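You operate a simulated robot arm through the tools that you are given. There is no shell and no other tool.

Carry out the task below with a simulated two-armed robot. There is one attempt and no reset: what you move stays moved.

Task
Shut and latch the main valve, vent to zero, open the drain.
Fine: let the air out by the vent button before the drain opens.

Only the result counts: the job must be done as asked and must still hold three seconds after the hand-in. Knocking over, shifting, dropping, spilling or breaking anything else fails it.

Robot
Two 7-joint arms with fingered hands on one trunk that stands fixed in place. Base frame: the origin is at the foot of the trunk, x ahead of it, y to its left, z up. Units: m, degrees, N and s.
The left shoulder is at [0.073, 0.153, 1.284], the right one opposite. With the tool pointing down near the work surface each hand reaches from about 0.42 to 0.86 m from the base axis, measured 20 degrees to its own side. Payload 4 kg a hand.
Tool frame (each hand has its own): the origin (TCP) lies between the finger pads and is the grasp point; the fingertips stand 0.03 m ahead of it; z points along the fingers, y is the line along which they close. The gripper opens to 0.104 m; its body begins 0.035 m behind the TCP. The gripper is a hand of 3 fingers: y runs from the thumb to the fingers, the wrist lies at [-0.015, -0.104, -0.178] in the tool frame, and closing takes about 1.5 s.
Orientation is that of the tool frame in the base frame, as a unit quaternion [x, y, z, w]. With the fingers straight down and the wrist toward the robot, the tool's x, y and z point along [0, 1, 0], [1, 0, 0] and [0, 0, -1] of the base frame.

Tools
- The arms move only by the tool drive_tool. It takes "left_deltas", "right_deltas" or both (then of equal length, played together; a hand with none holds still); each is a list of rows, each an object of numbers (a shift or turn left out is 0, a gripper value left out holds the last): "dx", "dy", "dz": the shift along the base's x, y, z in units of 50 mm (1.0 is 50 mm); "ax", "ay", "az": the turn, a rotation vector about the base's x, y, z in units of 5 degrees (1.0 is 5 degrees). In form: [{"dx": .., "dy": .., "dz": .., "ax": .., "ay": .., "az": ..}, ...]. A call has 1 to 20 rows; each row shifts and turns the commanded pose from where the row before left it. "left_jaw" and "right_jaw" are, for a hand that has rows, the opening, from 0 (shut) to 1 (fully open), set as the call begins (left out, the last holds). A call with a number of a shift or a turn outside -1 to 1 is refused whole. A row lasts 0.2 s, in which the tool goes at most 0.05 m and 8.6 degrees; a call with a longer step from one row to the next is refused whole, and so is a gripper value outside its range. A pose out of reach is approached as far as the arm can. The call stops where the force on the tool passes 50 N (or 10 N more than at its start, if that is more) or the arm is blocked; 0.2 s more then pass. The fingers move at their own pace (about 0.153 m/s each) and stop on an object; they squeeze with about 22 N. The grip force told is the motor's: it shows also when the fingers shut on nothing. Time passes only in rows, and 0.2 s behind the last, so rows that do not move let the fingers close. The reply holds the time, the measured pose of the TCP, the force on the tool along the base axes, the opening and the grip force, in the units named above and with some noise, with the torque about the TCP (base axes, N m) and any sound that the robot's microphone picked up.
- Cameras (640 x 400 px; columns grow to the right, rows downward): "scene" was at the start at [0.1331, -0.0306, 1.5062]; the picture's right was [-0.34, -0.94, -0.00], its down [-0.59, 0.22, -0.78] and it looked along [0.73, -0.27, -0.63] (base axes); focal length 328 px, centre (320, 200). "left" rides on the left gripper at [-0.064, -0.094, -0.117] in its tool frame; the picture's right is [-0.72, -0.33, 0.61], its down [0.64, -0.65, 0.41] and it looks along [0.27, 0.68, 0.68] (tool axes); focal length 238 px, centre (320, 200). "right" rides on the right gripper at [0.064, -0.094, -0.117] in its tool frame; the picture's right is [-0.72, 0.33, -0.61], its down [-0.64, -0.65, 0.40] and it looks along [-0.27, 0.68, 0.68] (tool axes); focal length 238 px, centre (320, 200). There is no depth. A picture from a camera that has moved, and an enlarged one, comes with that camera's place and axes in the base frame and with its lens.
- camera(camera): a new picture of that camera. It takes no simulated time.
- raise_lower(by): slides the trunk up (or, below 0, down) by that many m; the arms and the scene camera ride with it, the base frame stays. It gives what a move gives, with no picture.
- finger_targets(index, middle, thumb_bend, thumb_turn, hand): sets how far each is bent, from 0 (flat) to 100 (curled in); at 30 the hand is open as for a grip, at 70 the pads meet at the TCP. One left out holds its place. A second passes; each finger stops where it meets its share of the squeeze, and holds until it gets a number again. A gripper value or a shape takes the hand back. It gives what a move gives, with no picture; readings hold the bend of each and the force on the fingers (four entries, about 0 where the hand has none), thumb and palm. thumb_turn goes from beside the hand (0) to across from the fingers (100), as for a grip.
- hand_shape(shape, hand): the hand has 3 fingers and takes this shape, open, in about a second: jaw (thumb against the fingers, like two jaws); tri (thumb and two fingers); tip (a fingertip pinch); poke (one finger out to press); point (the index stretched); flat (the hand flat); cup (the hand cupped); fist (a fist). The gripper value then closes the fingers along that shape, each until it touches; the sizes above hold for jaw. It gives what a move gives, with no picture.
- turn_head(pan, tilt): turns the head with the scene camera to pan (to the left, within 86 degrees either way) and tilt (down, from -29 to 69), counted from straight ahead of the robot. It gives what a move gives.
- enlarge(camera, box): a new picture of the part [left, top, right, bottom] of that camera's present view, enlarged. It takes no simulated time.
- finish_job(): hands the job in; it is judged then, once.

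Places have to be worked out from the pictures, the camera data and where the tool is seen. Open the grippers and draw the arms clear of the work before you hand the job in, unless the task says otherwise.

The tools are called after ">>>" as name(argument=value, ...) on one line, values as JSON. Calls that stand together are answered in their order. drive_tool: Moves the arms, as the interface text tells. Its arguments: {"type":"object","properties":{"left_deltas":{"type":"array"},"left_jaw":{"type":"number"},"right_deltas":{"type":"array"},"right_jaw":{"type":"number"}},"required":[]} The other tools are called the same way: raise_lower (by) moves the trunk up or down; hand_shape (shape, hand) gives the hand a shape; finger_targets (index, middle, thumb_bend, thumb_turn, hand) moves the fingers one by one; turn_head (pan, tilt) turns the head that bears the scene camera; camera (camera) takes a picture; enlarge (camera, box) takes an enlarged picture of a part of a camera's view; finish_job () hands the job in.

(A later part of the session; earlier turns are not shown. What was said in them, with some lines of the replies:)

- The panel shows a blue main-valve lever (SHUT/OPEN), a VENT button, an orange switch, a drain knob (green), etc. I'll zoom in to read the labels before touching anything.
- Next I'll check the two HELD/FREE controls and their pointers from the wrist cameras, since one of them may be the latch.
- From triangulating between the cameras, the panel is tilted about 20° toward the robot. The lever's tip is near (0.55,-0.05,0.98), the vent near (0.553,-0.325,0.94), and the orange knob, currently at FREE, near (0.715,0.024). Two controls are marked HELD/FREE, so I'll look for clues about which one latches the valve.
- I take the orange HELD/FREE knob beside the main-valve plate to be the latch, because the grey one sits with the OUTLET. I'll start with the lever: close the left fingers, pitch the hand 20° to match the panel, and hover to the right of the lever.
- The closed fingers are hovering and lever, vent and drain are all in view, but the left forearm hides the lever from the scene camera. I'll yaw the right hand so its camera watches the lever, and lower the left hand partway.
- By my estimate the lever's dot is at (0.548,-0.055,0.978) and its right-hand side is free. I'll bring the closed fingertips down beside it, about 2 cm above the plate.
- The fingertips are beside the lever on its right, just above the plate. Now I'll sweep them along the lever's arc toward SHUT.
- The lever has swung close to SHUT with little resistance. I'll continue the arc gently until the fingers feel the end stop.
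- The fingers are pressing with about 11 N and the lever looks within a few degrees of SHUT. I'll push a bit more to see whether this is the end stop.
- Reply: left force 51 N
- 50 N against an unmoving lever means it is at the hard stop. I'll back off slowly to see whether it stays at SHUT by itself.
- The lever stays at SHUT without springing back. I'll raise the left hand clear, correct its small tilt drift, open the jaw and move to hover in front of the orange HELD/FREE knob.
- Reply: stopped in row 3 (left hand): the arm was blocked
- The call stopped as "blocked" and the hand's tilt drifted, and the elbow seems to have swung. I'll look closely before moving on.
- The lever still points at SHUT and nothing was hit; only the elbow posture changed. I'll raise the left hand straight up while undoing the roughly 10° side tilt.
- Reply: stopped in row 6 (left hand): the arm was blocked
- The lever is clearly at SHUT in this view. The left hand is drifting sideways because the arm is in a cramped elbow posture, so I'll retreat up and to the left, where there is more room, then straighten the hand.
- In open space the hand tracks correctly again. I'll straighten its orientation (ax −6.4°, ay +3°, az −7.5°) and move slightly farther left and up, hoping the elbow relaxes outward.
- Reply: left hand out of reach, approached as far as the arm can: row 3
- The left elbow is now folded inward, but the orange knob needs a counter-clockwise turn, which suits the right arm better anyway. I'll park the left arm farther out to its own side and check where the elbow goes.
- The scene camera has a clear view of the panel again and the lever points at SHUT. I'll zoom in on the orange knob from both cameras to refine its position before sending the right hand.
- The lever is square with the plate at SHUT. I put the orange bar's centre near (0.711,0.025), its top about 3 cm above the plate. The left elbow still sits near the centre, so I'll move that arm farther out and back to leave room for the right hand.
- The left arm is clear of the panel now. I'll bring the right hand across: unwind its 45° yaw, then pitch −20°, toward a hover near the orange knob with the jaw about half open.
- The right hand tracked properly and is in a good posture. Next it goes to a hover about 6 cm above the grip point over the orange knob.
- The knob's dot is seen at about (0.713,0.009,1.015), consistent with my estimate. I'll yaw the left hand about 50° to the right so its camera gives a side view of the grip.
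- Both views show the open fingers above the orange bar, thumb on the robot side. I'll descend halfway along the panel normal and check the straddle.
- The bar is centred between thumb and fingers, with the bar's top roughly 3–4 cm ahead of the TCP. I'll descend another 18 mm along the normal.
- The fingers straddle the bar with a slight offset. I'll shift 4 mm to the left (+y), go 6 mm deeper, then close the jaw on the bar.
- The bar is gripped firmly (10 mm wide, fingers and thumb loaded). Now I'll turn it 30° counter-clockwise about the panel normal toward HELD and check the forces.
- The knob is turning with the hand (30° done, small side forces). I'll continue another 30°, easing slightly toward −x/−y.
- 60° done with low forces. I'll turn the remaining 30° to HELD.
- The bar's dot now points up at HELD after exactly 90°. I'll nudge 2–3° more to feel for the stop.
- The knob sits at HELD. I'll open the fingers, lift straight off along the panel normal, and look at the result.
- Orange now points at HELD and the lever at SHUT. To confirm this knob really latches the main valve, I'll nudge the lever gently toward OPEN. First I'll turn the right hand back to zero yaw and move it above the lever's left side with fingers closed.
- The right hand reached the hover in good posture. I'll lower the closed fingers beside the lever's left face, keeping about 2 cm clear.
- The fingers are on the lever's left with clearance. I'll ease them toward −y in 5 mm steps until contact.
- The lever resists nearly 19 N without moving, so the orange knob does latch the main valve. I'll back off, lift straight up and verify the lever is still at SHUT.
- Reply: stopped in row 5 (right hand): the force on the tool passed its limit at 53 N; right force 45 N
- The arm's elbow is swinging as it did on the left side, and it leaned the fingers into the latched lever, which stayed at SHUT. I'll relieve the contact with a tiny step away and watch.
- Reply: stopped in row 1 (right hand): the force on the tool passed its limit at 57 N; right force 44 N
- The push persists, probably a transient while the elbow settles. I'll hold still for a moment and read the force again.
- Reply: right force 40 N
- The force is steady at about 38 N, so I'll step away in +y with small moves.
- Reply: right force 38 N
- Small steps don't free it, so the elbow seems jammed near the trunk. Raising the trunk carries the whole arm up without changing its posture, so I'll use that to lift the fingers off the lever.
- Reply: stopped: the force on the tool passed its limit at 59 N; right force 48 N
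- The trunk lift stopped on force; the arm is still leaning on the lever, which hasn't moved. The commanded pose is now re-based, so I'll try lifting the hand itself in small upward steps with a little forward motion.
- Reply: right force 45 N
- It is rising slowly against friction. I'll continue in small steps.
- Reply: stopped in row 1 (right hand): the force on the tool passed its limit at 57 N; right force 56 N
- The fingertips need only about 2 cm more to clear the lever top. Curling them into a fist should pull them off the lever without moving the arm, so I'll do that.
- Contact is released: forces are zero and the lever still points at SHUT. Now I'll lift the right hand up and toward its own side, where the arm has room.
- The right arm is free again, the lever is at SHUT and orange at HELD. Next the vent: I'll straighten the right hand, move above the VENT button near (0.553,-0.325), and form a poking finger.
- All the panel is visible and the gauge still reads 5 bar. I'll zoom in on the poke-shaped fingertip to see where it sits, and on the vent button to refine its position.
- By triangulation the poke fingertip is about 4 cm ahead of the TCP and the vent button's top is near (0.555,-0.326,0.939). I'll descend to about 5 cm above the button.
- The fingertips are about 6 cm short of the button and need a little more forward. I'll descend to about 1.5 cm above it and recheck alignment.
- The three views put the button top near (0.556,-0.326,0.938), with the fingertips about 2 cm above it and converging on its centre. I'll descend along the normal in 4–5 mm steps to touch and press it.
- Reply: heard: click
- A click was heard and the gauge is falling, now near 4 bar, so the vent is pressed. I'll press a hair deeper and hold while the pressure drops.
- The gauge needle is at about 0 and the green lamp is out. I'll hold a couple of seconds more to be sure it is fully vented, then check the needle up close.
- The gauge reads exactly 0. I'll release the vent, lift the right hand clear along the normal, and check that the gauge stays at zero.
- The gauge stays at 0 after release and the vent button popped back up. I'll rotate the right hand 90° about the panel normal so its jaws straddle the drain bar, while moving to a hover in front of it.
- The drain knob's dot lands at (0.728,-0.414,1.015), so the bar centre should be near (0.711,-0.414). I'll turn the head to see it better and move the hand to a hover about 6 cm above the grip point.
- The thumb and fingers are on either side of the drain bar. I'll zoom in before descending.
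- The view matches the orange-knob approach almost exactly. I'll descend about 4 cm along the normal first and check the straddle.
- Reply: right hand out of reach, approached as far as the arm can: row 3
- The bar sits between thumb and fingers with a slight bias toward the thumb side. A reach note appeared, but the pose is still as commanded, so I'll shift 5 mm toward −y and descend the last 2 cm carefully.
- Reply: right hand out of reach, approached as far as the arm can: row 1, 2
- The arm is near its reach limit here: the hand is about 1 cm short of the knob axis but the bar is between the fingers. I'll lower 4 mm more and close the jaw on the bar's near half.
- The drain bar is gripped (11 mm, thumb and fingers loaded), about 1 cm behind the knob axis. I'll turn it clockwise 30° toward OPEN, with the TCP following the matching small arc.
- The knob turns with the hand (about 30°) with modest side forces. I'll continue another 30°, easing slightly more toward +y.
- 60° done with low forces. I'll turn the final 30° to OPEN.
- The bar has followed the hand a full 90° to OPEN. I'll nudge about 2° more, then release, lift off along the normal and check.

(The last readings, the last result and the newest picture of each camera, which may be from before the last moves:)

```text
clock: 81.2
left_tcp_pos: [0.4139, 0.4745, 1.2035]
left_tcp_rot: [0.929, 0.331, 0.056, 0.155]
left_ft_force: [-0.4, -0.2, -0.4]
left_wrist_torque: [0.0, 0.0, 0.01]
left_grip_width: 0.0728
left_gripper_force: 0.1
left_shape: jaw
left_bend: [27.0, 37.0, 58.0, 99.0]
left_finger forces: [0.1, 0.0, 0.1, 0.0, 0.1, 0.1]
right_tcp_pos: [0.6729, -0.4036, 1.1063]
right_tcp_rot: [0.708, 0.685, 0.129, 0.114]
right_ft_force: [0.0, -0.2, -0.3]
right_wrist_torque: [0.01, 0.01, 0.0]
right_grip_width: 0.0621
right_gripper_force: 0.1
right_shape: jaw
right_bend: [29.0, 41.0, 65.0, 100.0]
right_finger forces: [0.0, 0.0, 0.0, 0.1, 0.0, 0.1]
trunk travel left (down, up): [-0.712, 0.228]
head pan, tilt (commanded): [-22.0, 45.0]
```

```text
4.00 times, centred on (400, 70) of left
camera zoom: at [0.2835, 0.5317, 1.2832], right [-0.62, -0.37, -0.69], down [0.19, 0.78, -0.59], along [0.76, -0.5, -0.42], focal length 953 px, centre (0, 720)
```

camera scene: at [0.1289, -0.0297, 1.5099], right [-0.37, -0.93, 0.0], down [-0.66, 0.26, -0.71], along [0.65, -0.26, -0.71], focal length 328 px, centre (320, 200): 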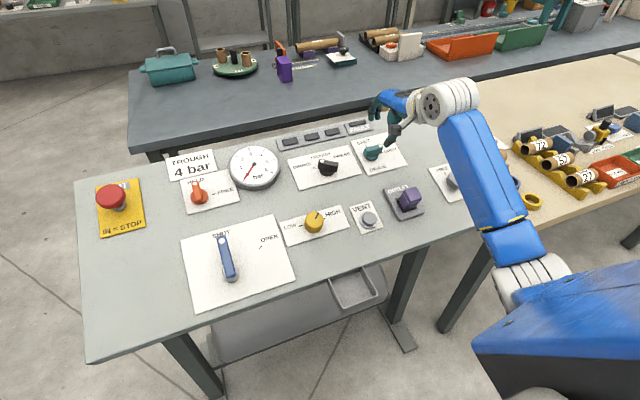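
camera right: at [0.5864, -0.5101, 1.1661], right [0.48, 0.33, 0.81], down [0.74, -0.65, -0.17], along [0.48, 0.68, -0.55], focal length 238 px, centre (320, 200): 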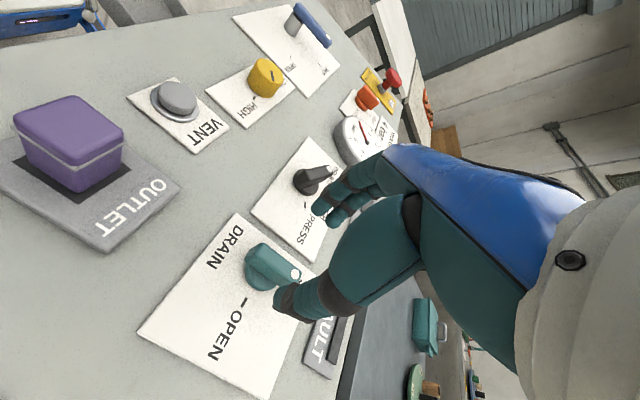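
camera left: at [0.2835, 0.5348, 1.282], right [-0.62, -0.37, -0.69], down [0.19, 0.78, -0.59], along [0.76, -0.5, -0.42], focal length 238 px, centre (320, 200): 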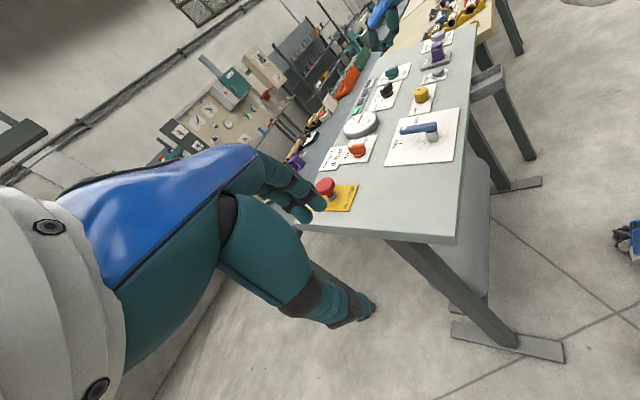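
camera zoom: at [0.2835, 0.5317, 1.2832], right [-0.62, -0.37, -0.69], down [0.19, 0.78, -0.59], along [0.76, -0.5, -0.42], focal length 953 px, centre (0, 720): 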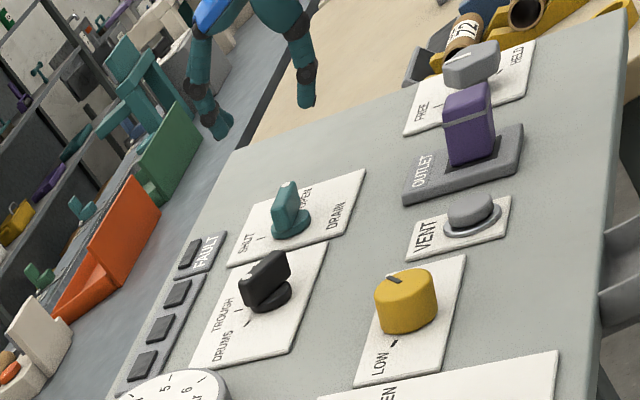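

The drain knob points at OPEN. I'll raise and withdraw the right hand toward its own side, with both grippers fully open.

>>> drive_tool(right_deltas=[{"dz": 0.5}, {"dz": 0.5}, {"dz": 0.4}, {"dx": -0.4, "dz": 0.3}, {"dx": -0.5, "dz": 0.3}, {"dx": -0.5, "dz": 0.2}, {"dx": -0.5, "dz": 0.2}, {"dx": -0.5}, {"dx": -0.5}, {"dx": -0.3}, {"dx": 0}], left_deltas=[{"dz": 0}, {"dz": 0}, {"dz": 0}, {"dz": 0}, {"dz": 0}, {"dz": 0}, {"dz": 0}, {"dz": 0}, {"dz": 0}, {"dz": 0}, {"dz": 0}], right_jaw=1, left_jaw=1)

>>> camera(camera="scene")

>>> camera(camera="right")

>>> camera(camera="left")

```text
clock: 83.6
left_tcp_pos: [0.4127, 0.474, 1.2035]
left_tcp_rot: [0.929, 0.331, 0.057, 0.154]
left_ft_force: [0.2, 0.1, -0.1]
left_wrist_torque: [0.02, 0.0, 0.01]
left_grip_width: 0.1038
left_gripper_force: 0.0
left_shape: jaw
left_bend: [30.0, 30.0, 30.0, 98.0]
left_finger forces: [0.0, 0.1, 0.0, 0.0, 0.0, 0.0]
right_tcp_pos: [0.5117, -0.4034, 1.2257]
right_tcp_rot: [0.707, 0.686, 0.129, 0.115]
right_ft_force: [0.1, 0.3, -0.1]
right_wrist_torque: [-0.01, 0.01, 0.0]
right_grip_width: 0.1038
right_gripper_force: 0.1
right_shape: jaw
right_bend: [30.0, 30.0, 30.0, 98.0]
right_finger forces: [0.0, 0.0, 0.0, 0.0, 0.0, 0.1]
trunk travel left (down, up): [-0.712, 0.228]
head pan, tilt (commanded): [-22.0, 45.0]
```

```text
taken
camera scene: at [0.1286, -0.03, 1.5099], right [-0.37, -0.93, 0.0], down [-0.66, 0.26, -0.71], along [0.65, -0.26, -0.71], focal length 328 px, centre (320, 200)
```

scene: 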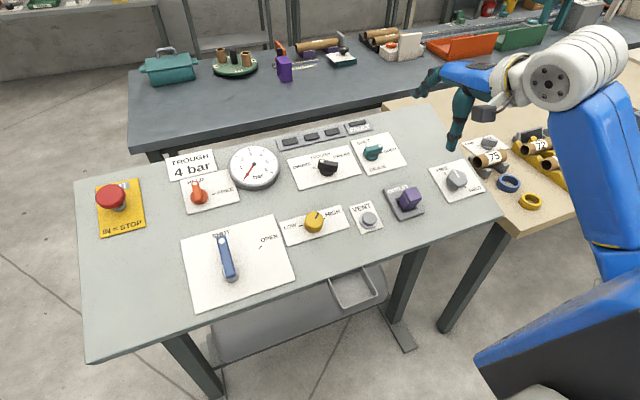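

```text
taken
camera right: at [0.3857, -0.3377, 1.3041], right [0.08, -0.74, 0.67], down [-0.49, -0.61, -0.62], along [0.87, -0.28, -0.41], focal length 238 px, centre (320, 200)
```

right: 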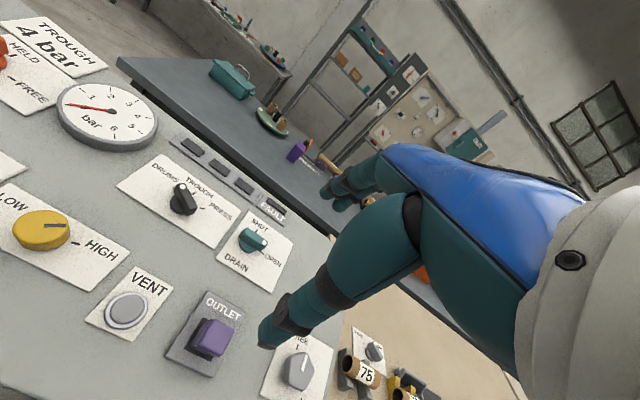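

```text
taken
camera left: at [0.2839, 0.5314, 1.2832], right [-0.62, -0.37, -0.69], down [0.19, 0.78, -0.59], along [0.76, -0.5, -0.42], focal length 238 px, centre (320, 200)
```

left: 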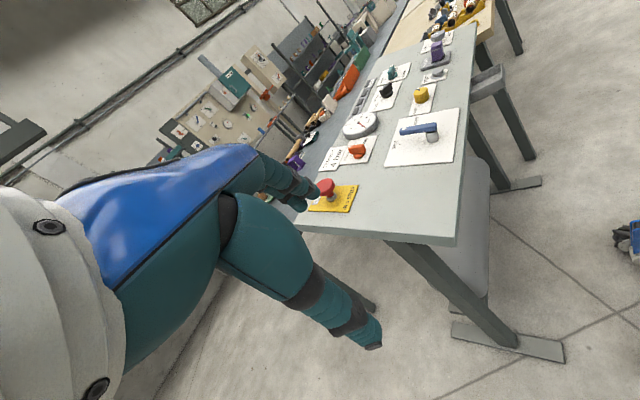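

Both arms are clear. I'll do a last close inspection of every relevant control: lever, latch, gauge, vent and drain, plus the untouched ones.

>>> enlarge(camera="scene", box=[70, 130, 310, 320])

>>> enlarge(camera="scene", box=[270, 110, 500, 250])

>>> enlarge(camera="left", box=[310, 20, 490, 200])

>>> enlarge(camera="right", box=[50, 60, 330, 360])

```text
2.11 times, centred on (190, 225) of scene
camera zoom: at [0.1286, -0.03, 1.5099], right [-0.37, -0.93, 0.0], down [-0.66, 0.26, -0.71], along [0.65, -0.26, -0.71], focal length 690 px, centre (594, 147)
```

zoom: 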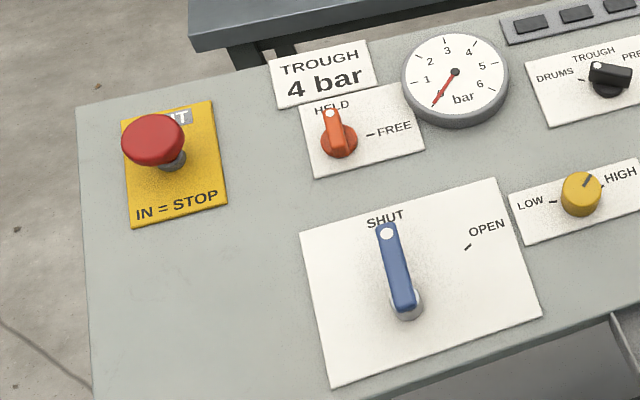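

```text
2.78 times, centred on (385, 180) of scene
camera zoom: at [0.1286, -0.03, 1.5099], right [-0.37, -0.93, 0.0], down [-0.66, 0.26, -0.71], along [0.65, -0.26, -0.71], focal length 911 px, centre (139, 256)
```

zoom: 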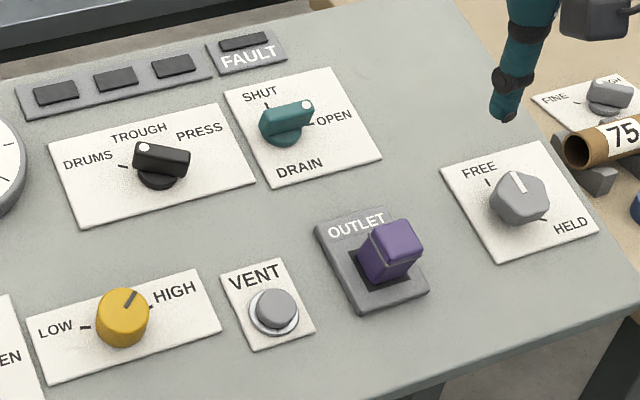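

```text
2.22 times, centred on (400, 110) of left
camera zoom: at [0.2839, 0.5314, 1.2832], right [-0.62, -0.37, -0.69], down [0.19, 0.78, -0.59], along [0.76, -0.5, -0.42], focal length 530 px, centre (142, 400)
```

zoom: 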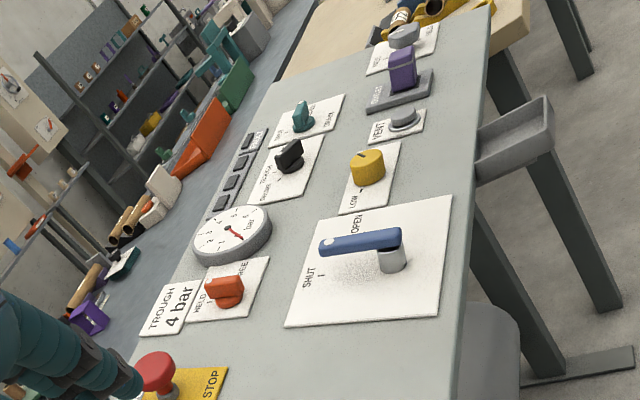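

```text
1.33 times, centred on (190, 210) of right
camera zoom: at [0.3857, -0.3377, 1.3041], right [0.08, -0.74, 0.67], down [-0.49, -0.61, -0.62], along [0.87, -0.28, -0.41], focal length 318 px, centre (493, 187)
```

zoom: 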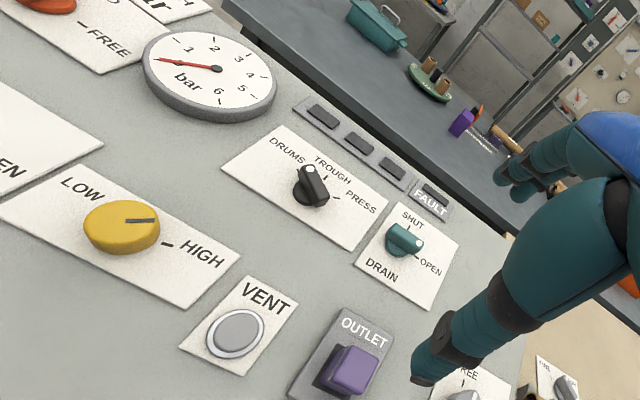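

Gauge is at 0, lever at SHUT, latch at HELD, other controls unchanged. I want to confirm the drain bar is fully at OPEN, so I'll zoom in closer on it.

>>> enlarge(camera="scene", box=[345, 125, 415, 180])

>>> enlarge(camera="right", box=[200, 190, 310, 300])

>>> enlarge(camera="left", box=[370, 55, 420, 95])

>>> enlarge(camera="scene", box=[175, 165, 245, 220])

```text
7.27 times, centred on (380, 152) of scene
camera zoom: at [0.1286, -0.03, 1.5099], right [-0.37, -0.93, 0.0], down [-0.66, 0.26, -0.71], along [0.65, -0.26, -0.71], focal length 2382 px, centre (-116, 546)
```

zoom: 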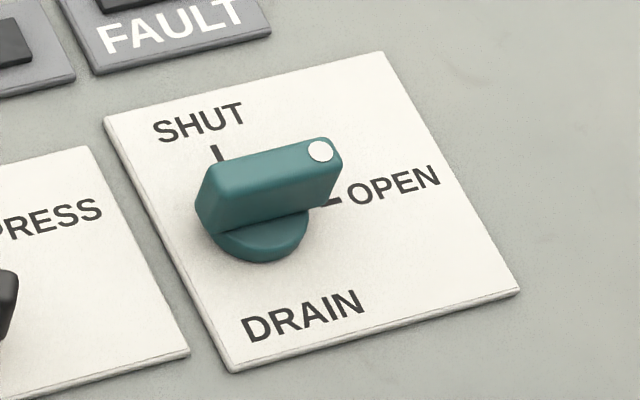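

```text
3.64 times, centred on (255, 245) of right
camera zoom: at [0.3857, -0.3377, 1.3041], right [0.08, -0.74, 0.67], down [-0.49, -0.61, -0.62], along [0.87, -0.28, -0.41], focal length 867 px, centre (556, 36)
```

zoom: 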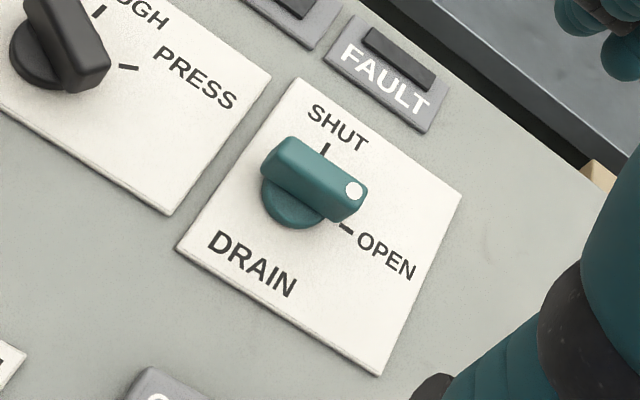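

```text
10.00 times, centred on (395, 75) of left
camera zoom: at [0.2839, 0.5314, 1.2832], right [-0.62, -0.37, -0.69], down [0.19, 0.78, -0.59], along [0.76, -0.5, -0.42], focal length 2384 px, centre (-430, 1450)
```

zoom: 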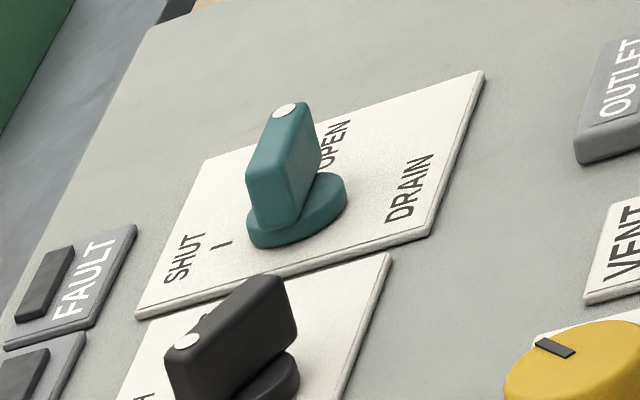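

```text
7.27 times, centred on (210, 192) of scene
camera zoom: at [0.1286, -0.03, 1.5099], right [-0.37, -0.93, 0.0], down [-0.66, 0.26, -0.71], along [0.65, -0.26, -0.71], focal length 2382 px, centre (1120, 254)
```

zoom: 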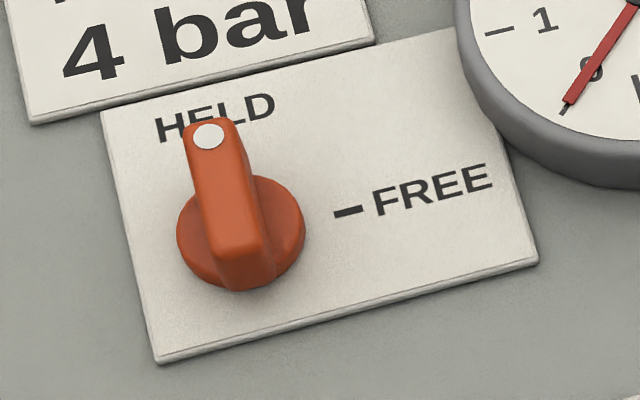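

The drain bar is parallel to its plate edge and points at OPEN, orange is square at HELD, the lever is at SHUT and the gauge reads 0. Both grippers are open and clear of the panel, so I'm handing in the job.

>>> finish_job()

```text
The job is handed in.
```

The job is handed in: the main valve is shut and latched, the pressure is vented to zero, and the drain is open. I don't have the grader's verdict.

- **Main valve:** The blue lever is against its stop at SHUT. Of the two HELD/FREE knobs, I turned the orange one next to it to HELD. A push of about 19 N toward OPEN did not move the lever, so that knob is the latch.
- **Vent:** I held the VENT button until the gauge fell from 5 bar to 0. It stayed at 0 after I let go.
- **Drain:** I turned the knob from SHUT to OPEN only after the gauge read zero.

While backing off from the latch check, the right arm's elbow jammed. Its fingers pressed the latched lever at up to about 59 N before I freed them by curling the hand into a fist. The lever stayed at SHUT.

In the last close-up pictures the other controls looked untouched. Both grippers are open and the arms are clear of the panel. The trunk ended 12 mm higher than it started, left from one attempt to free the hand.
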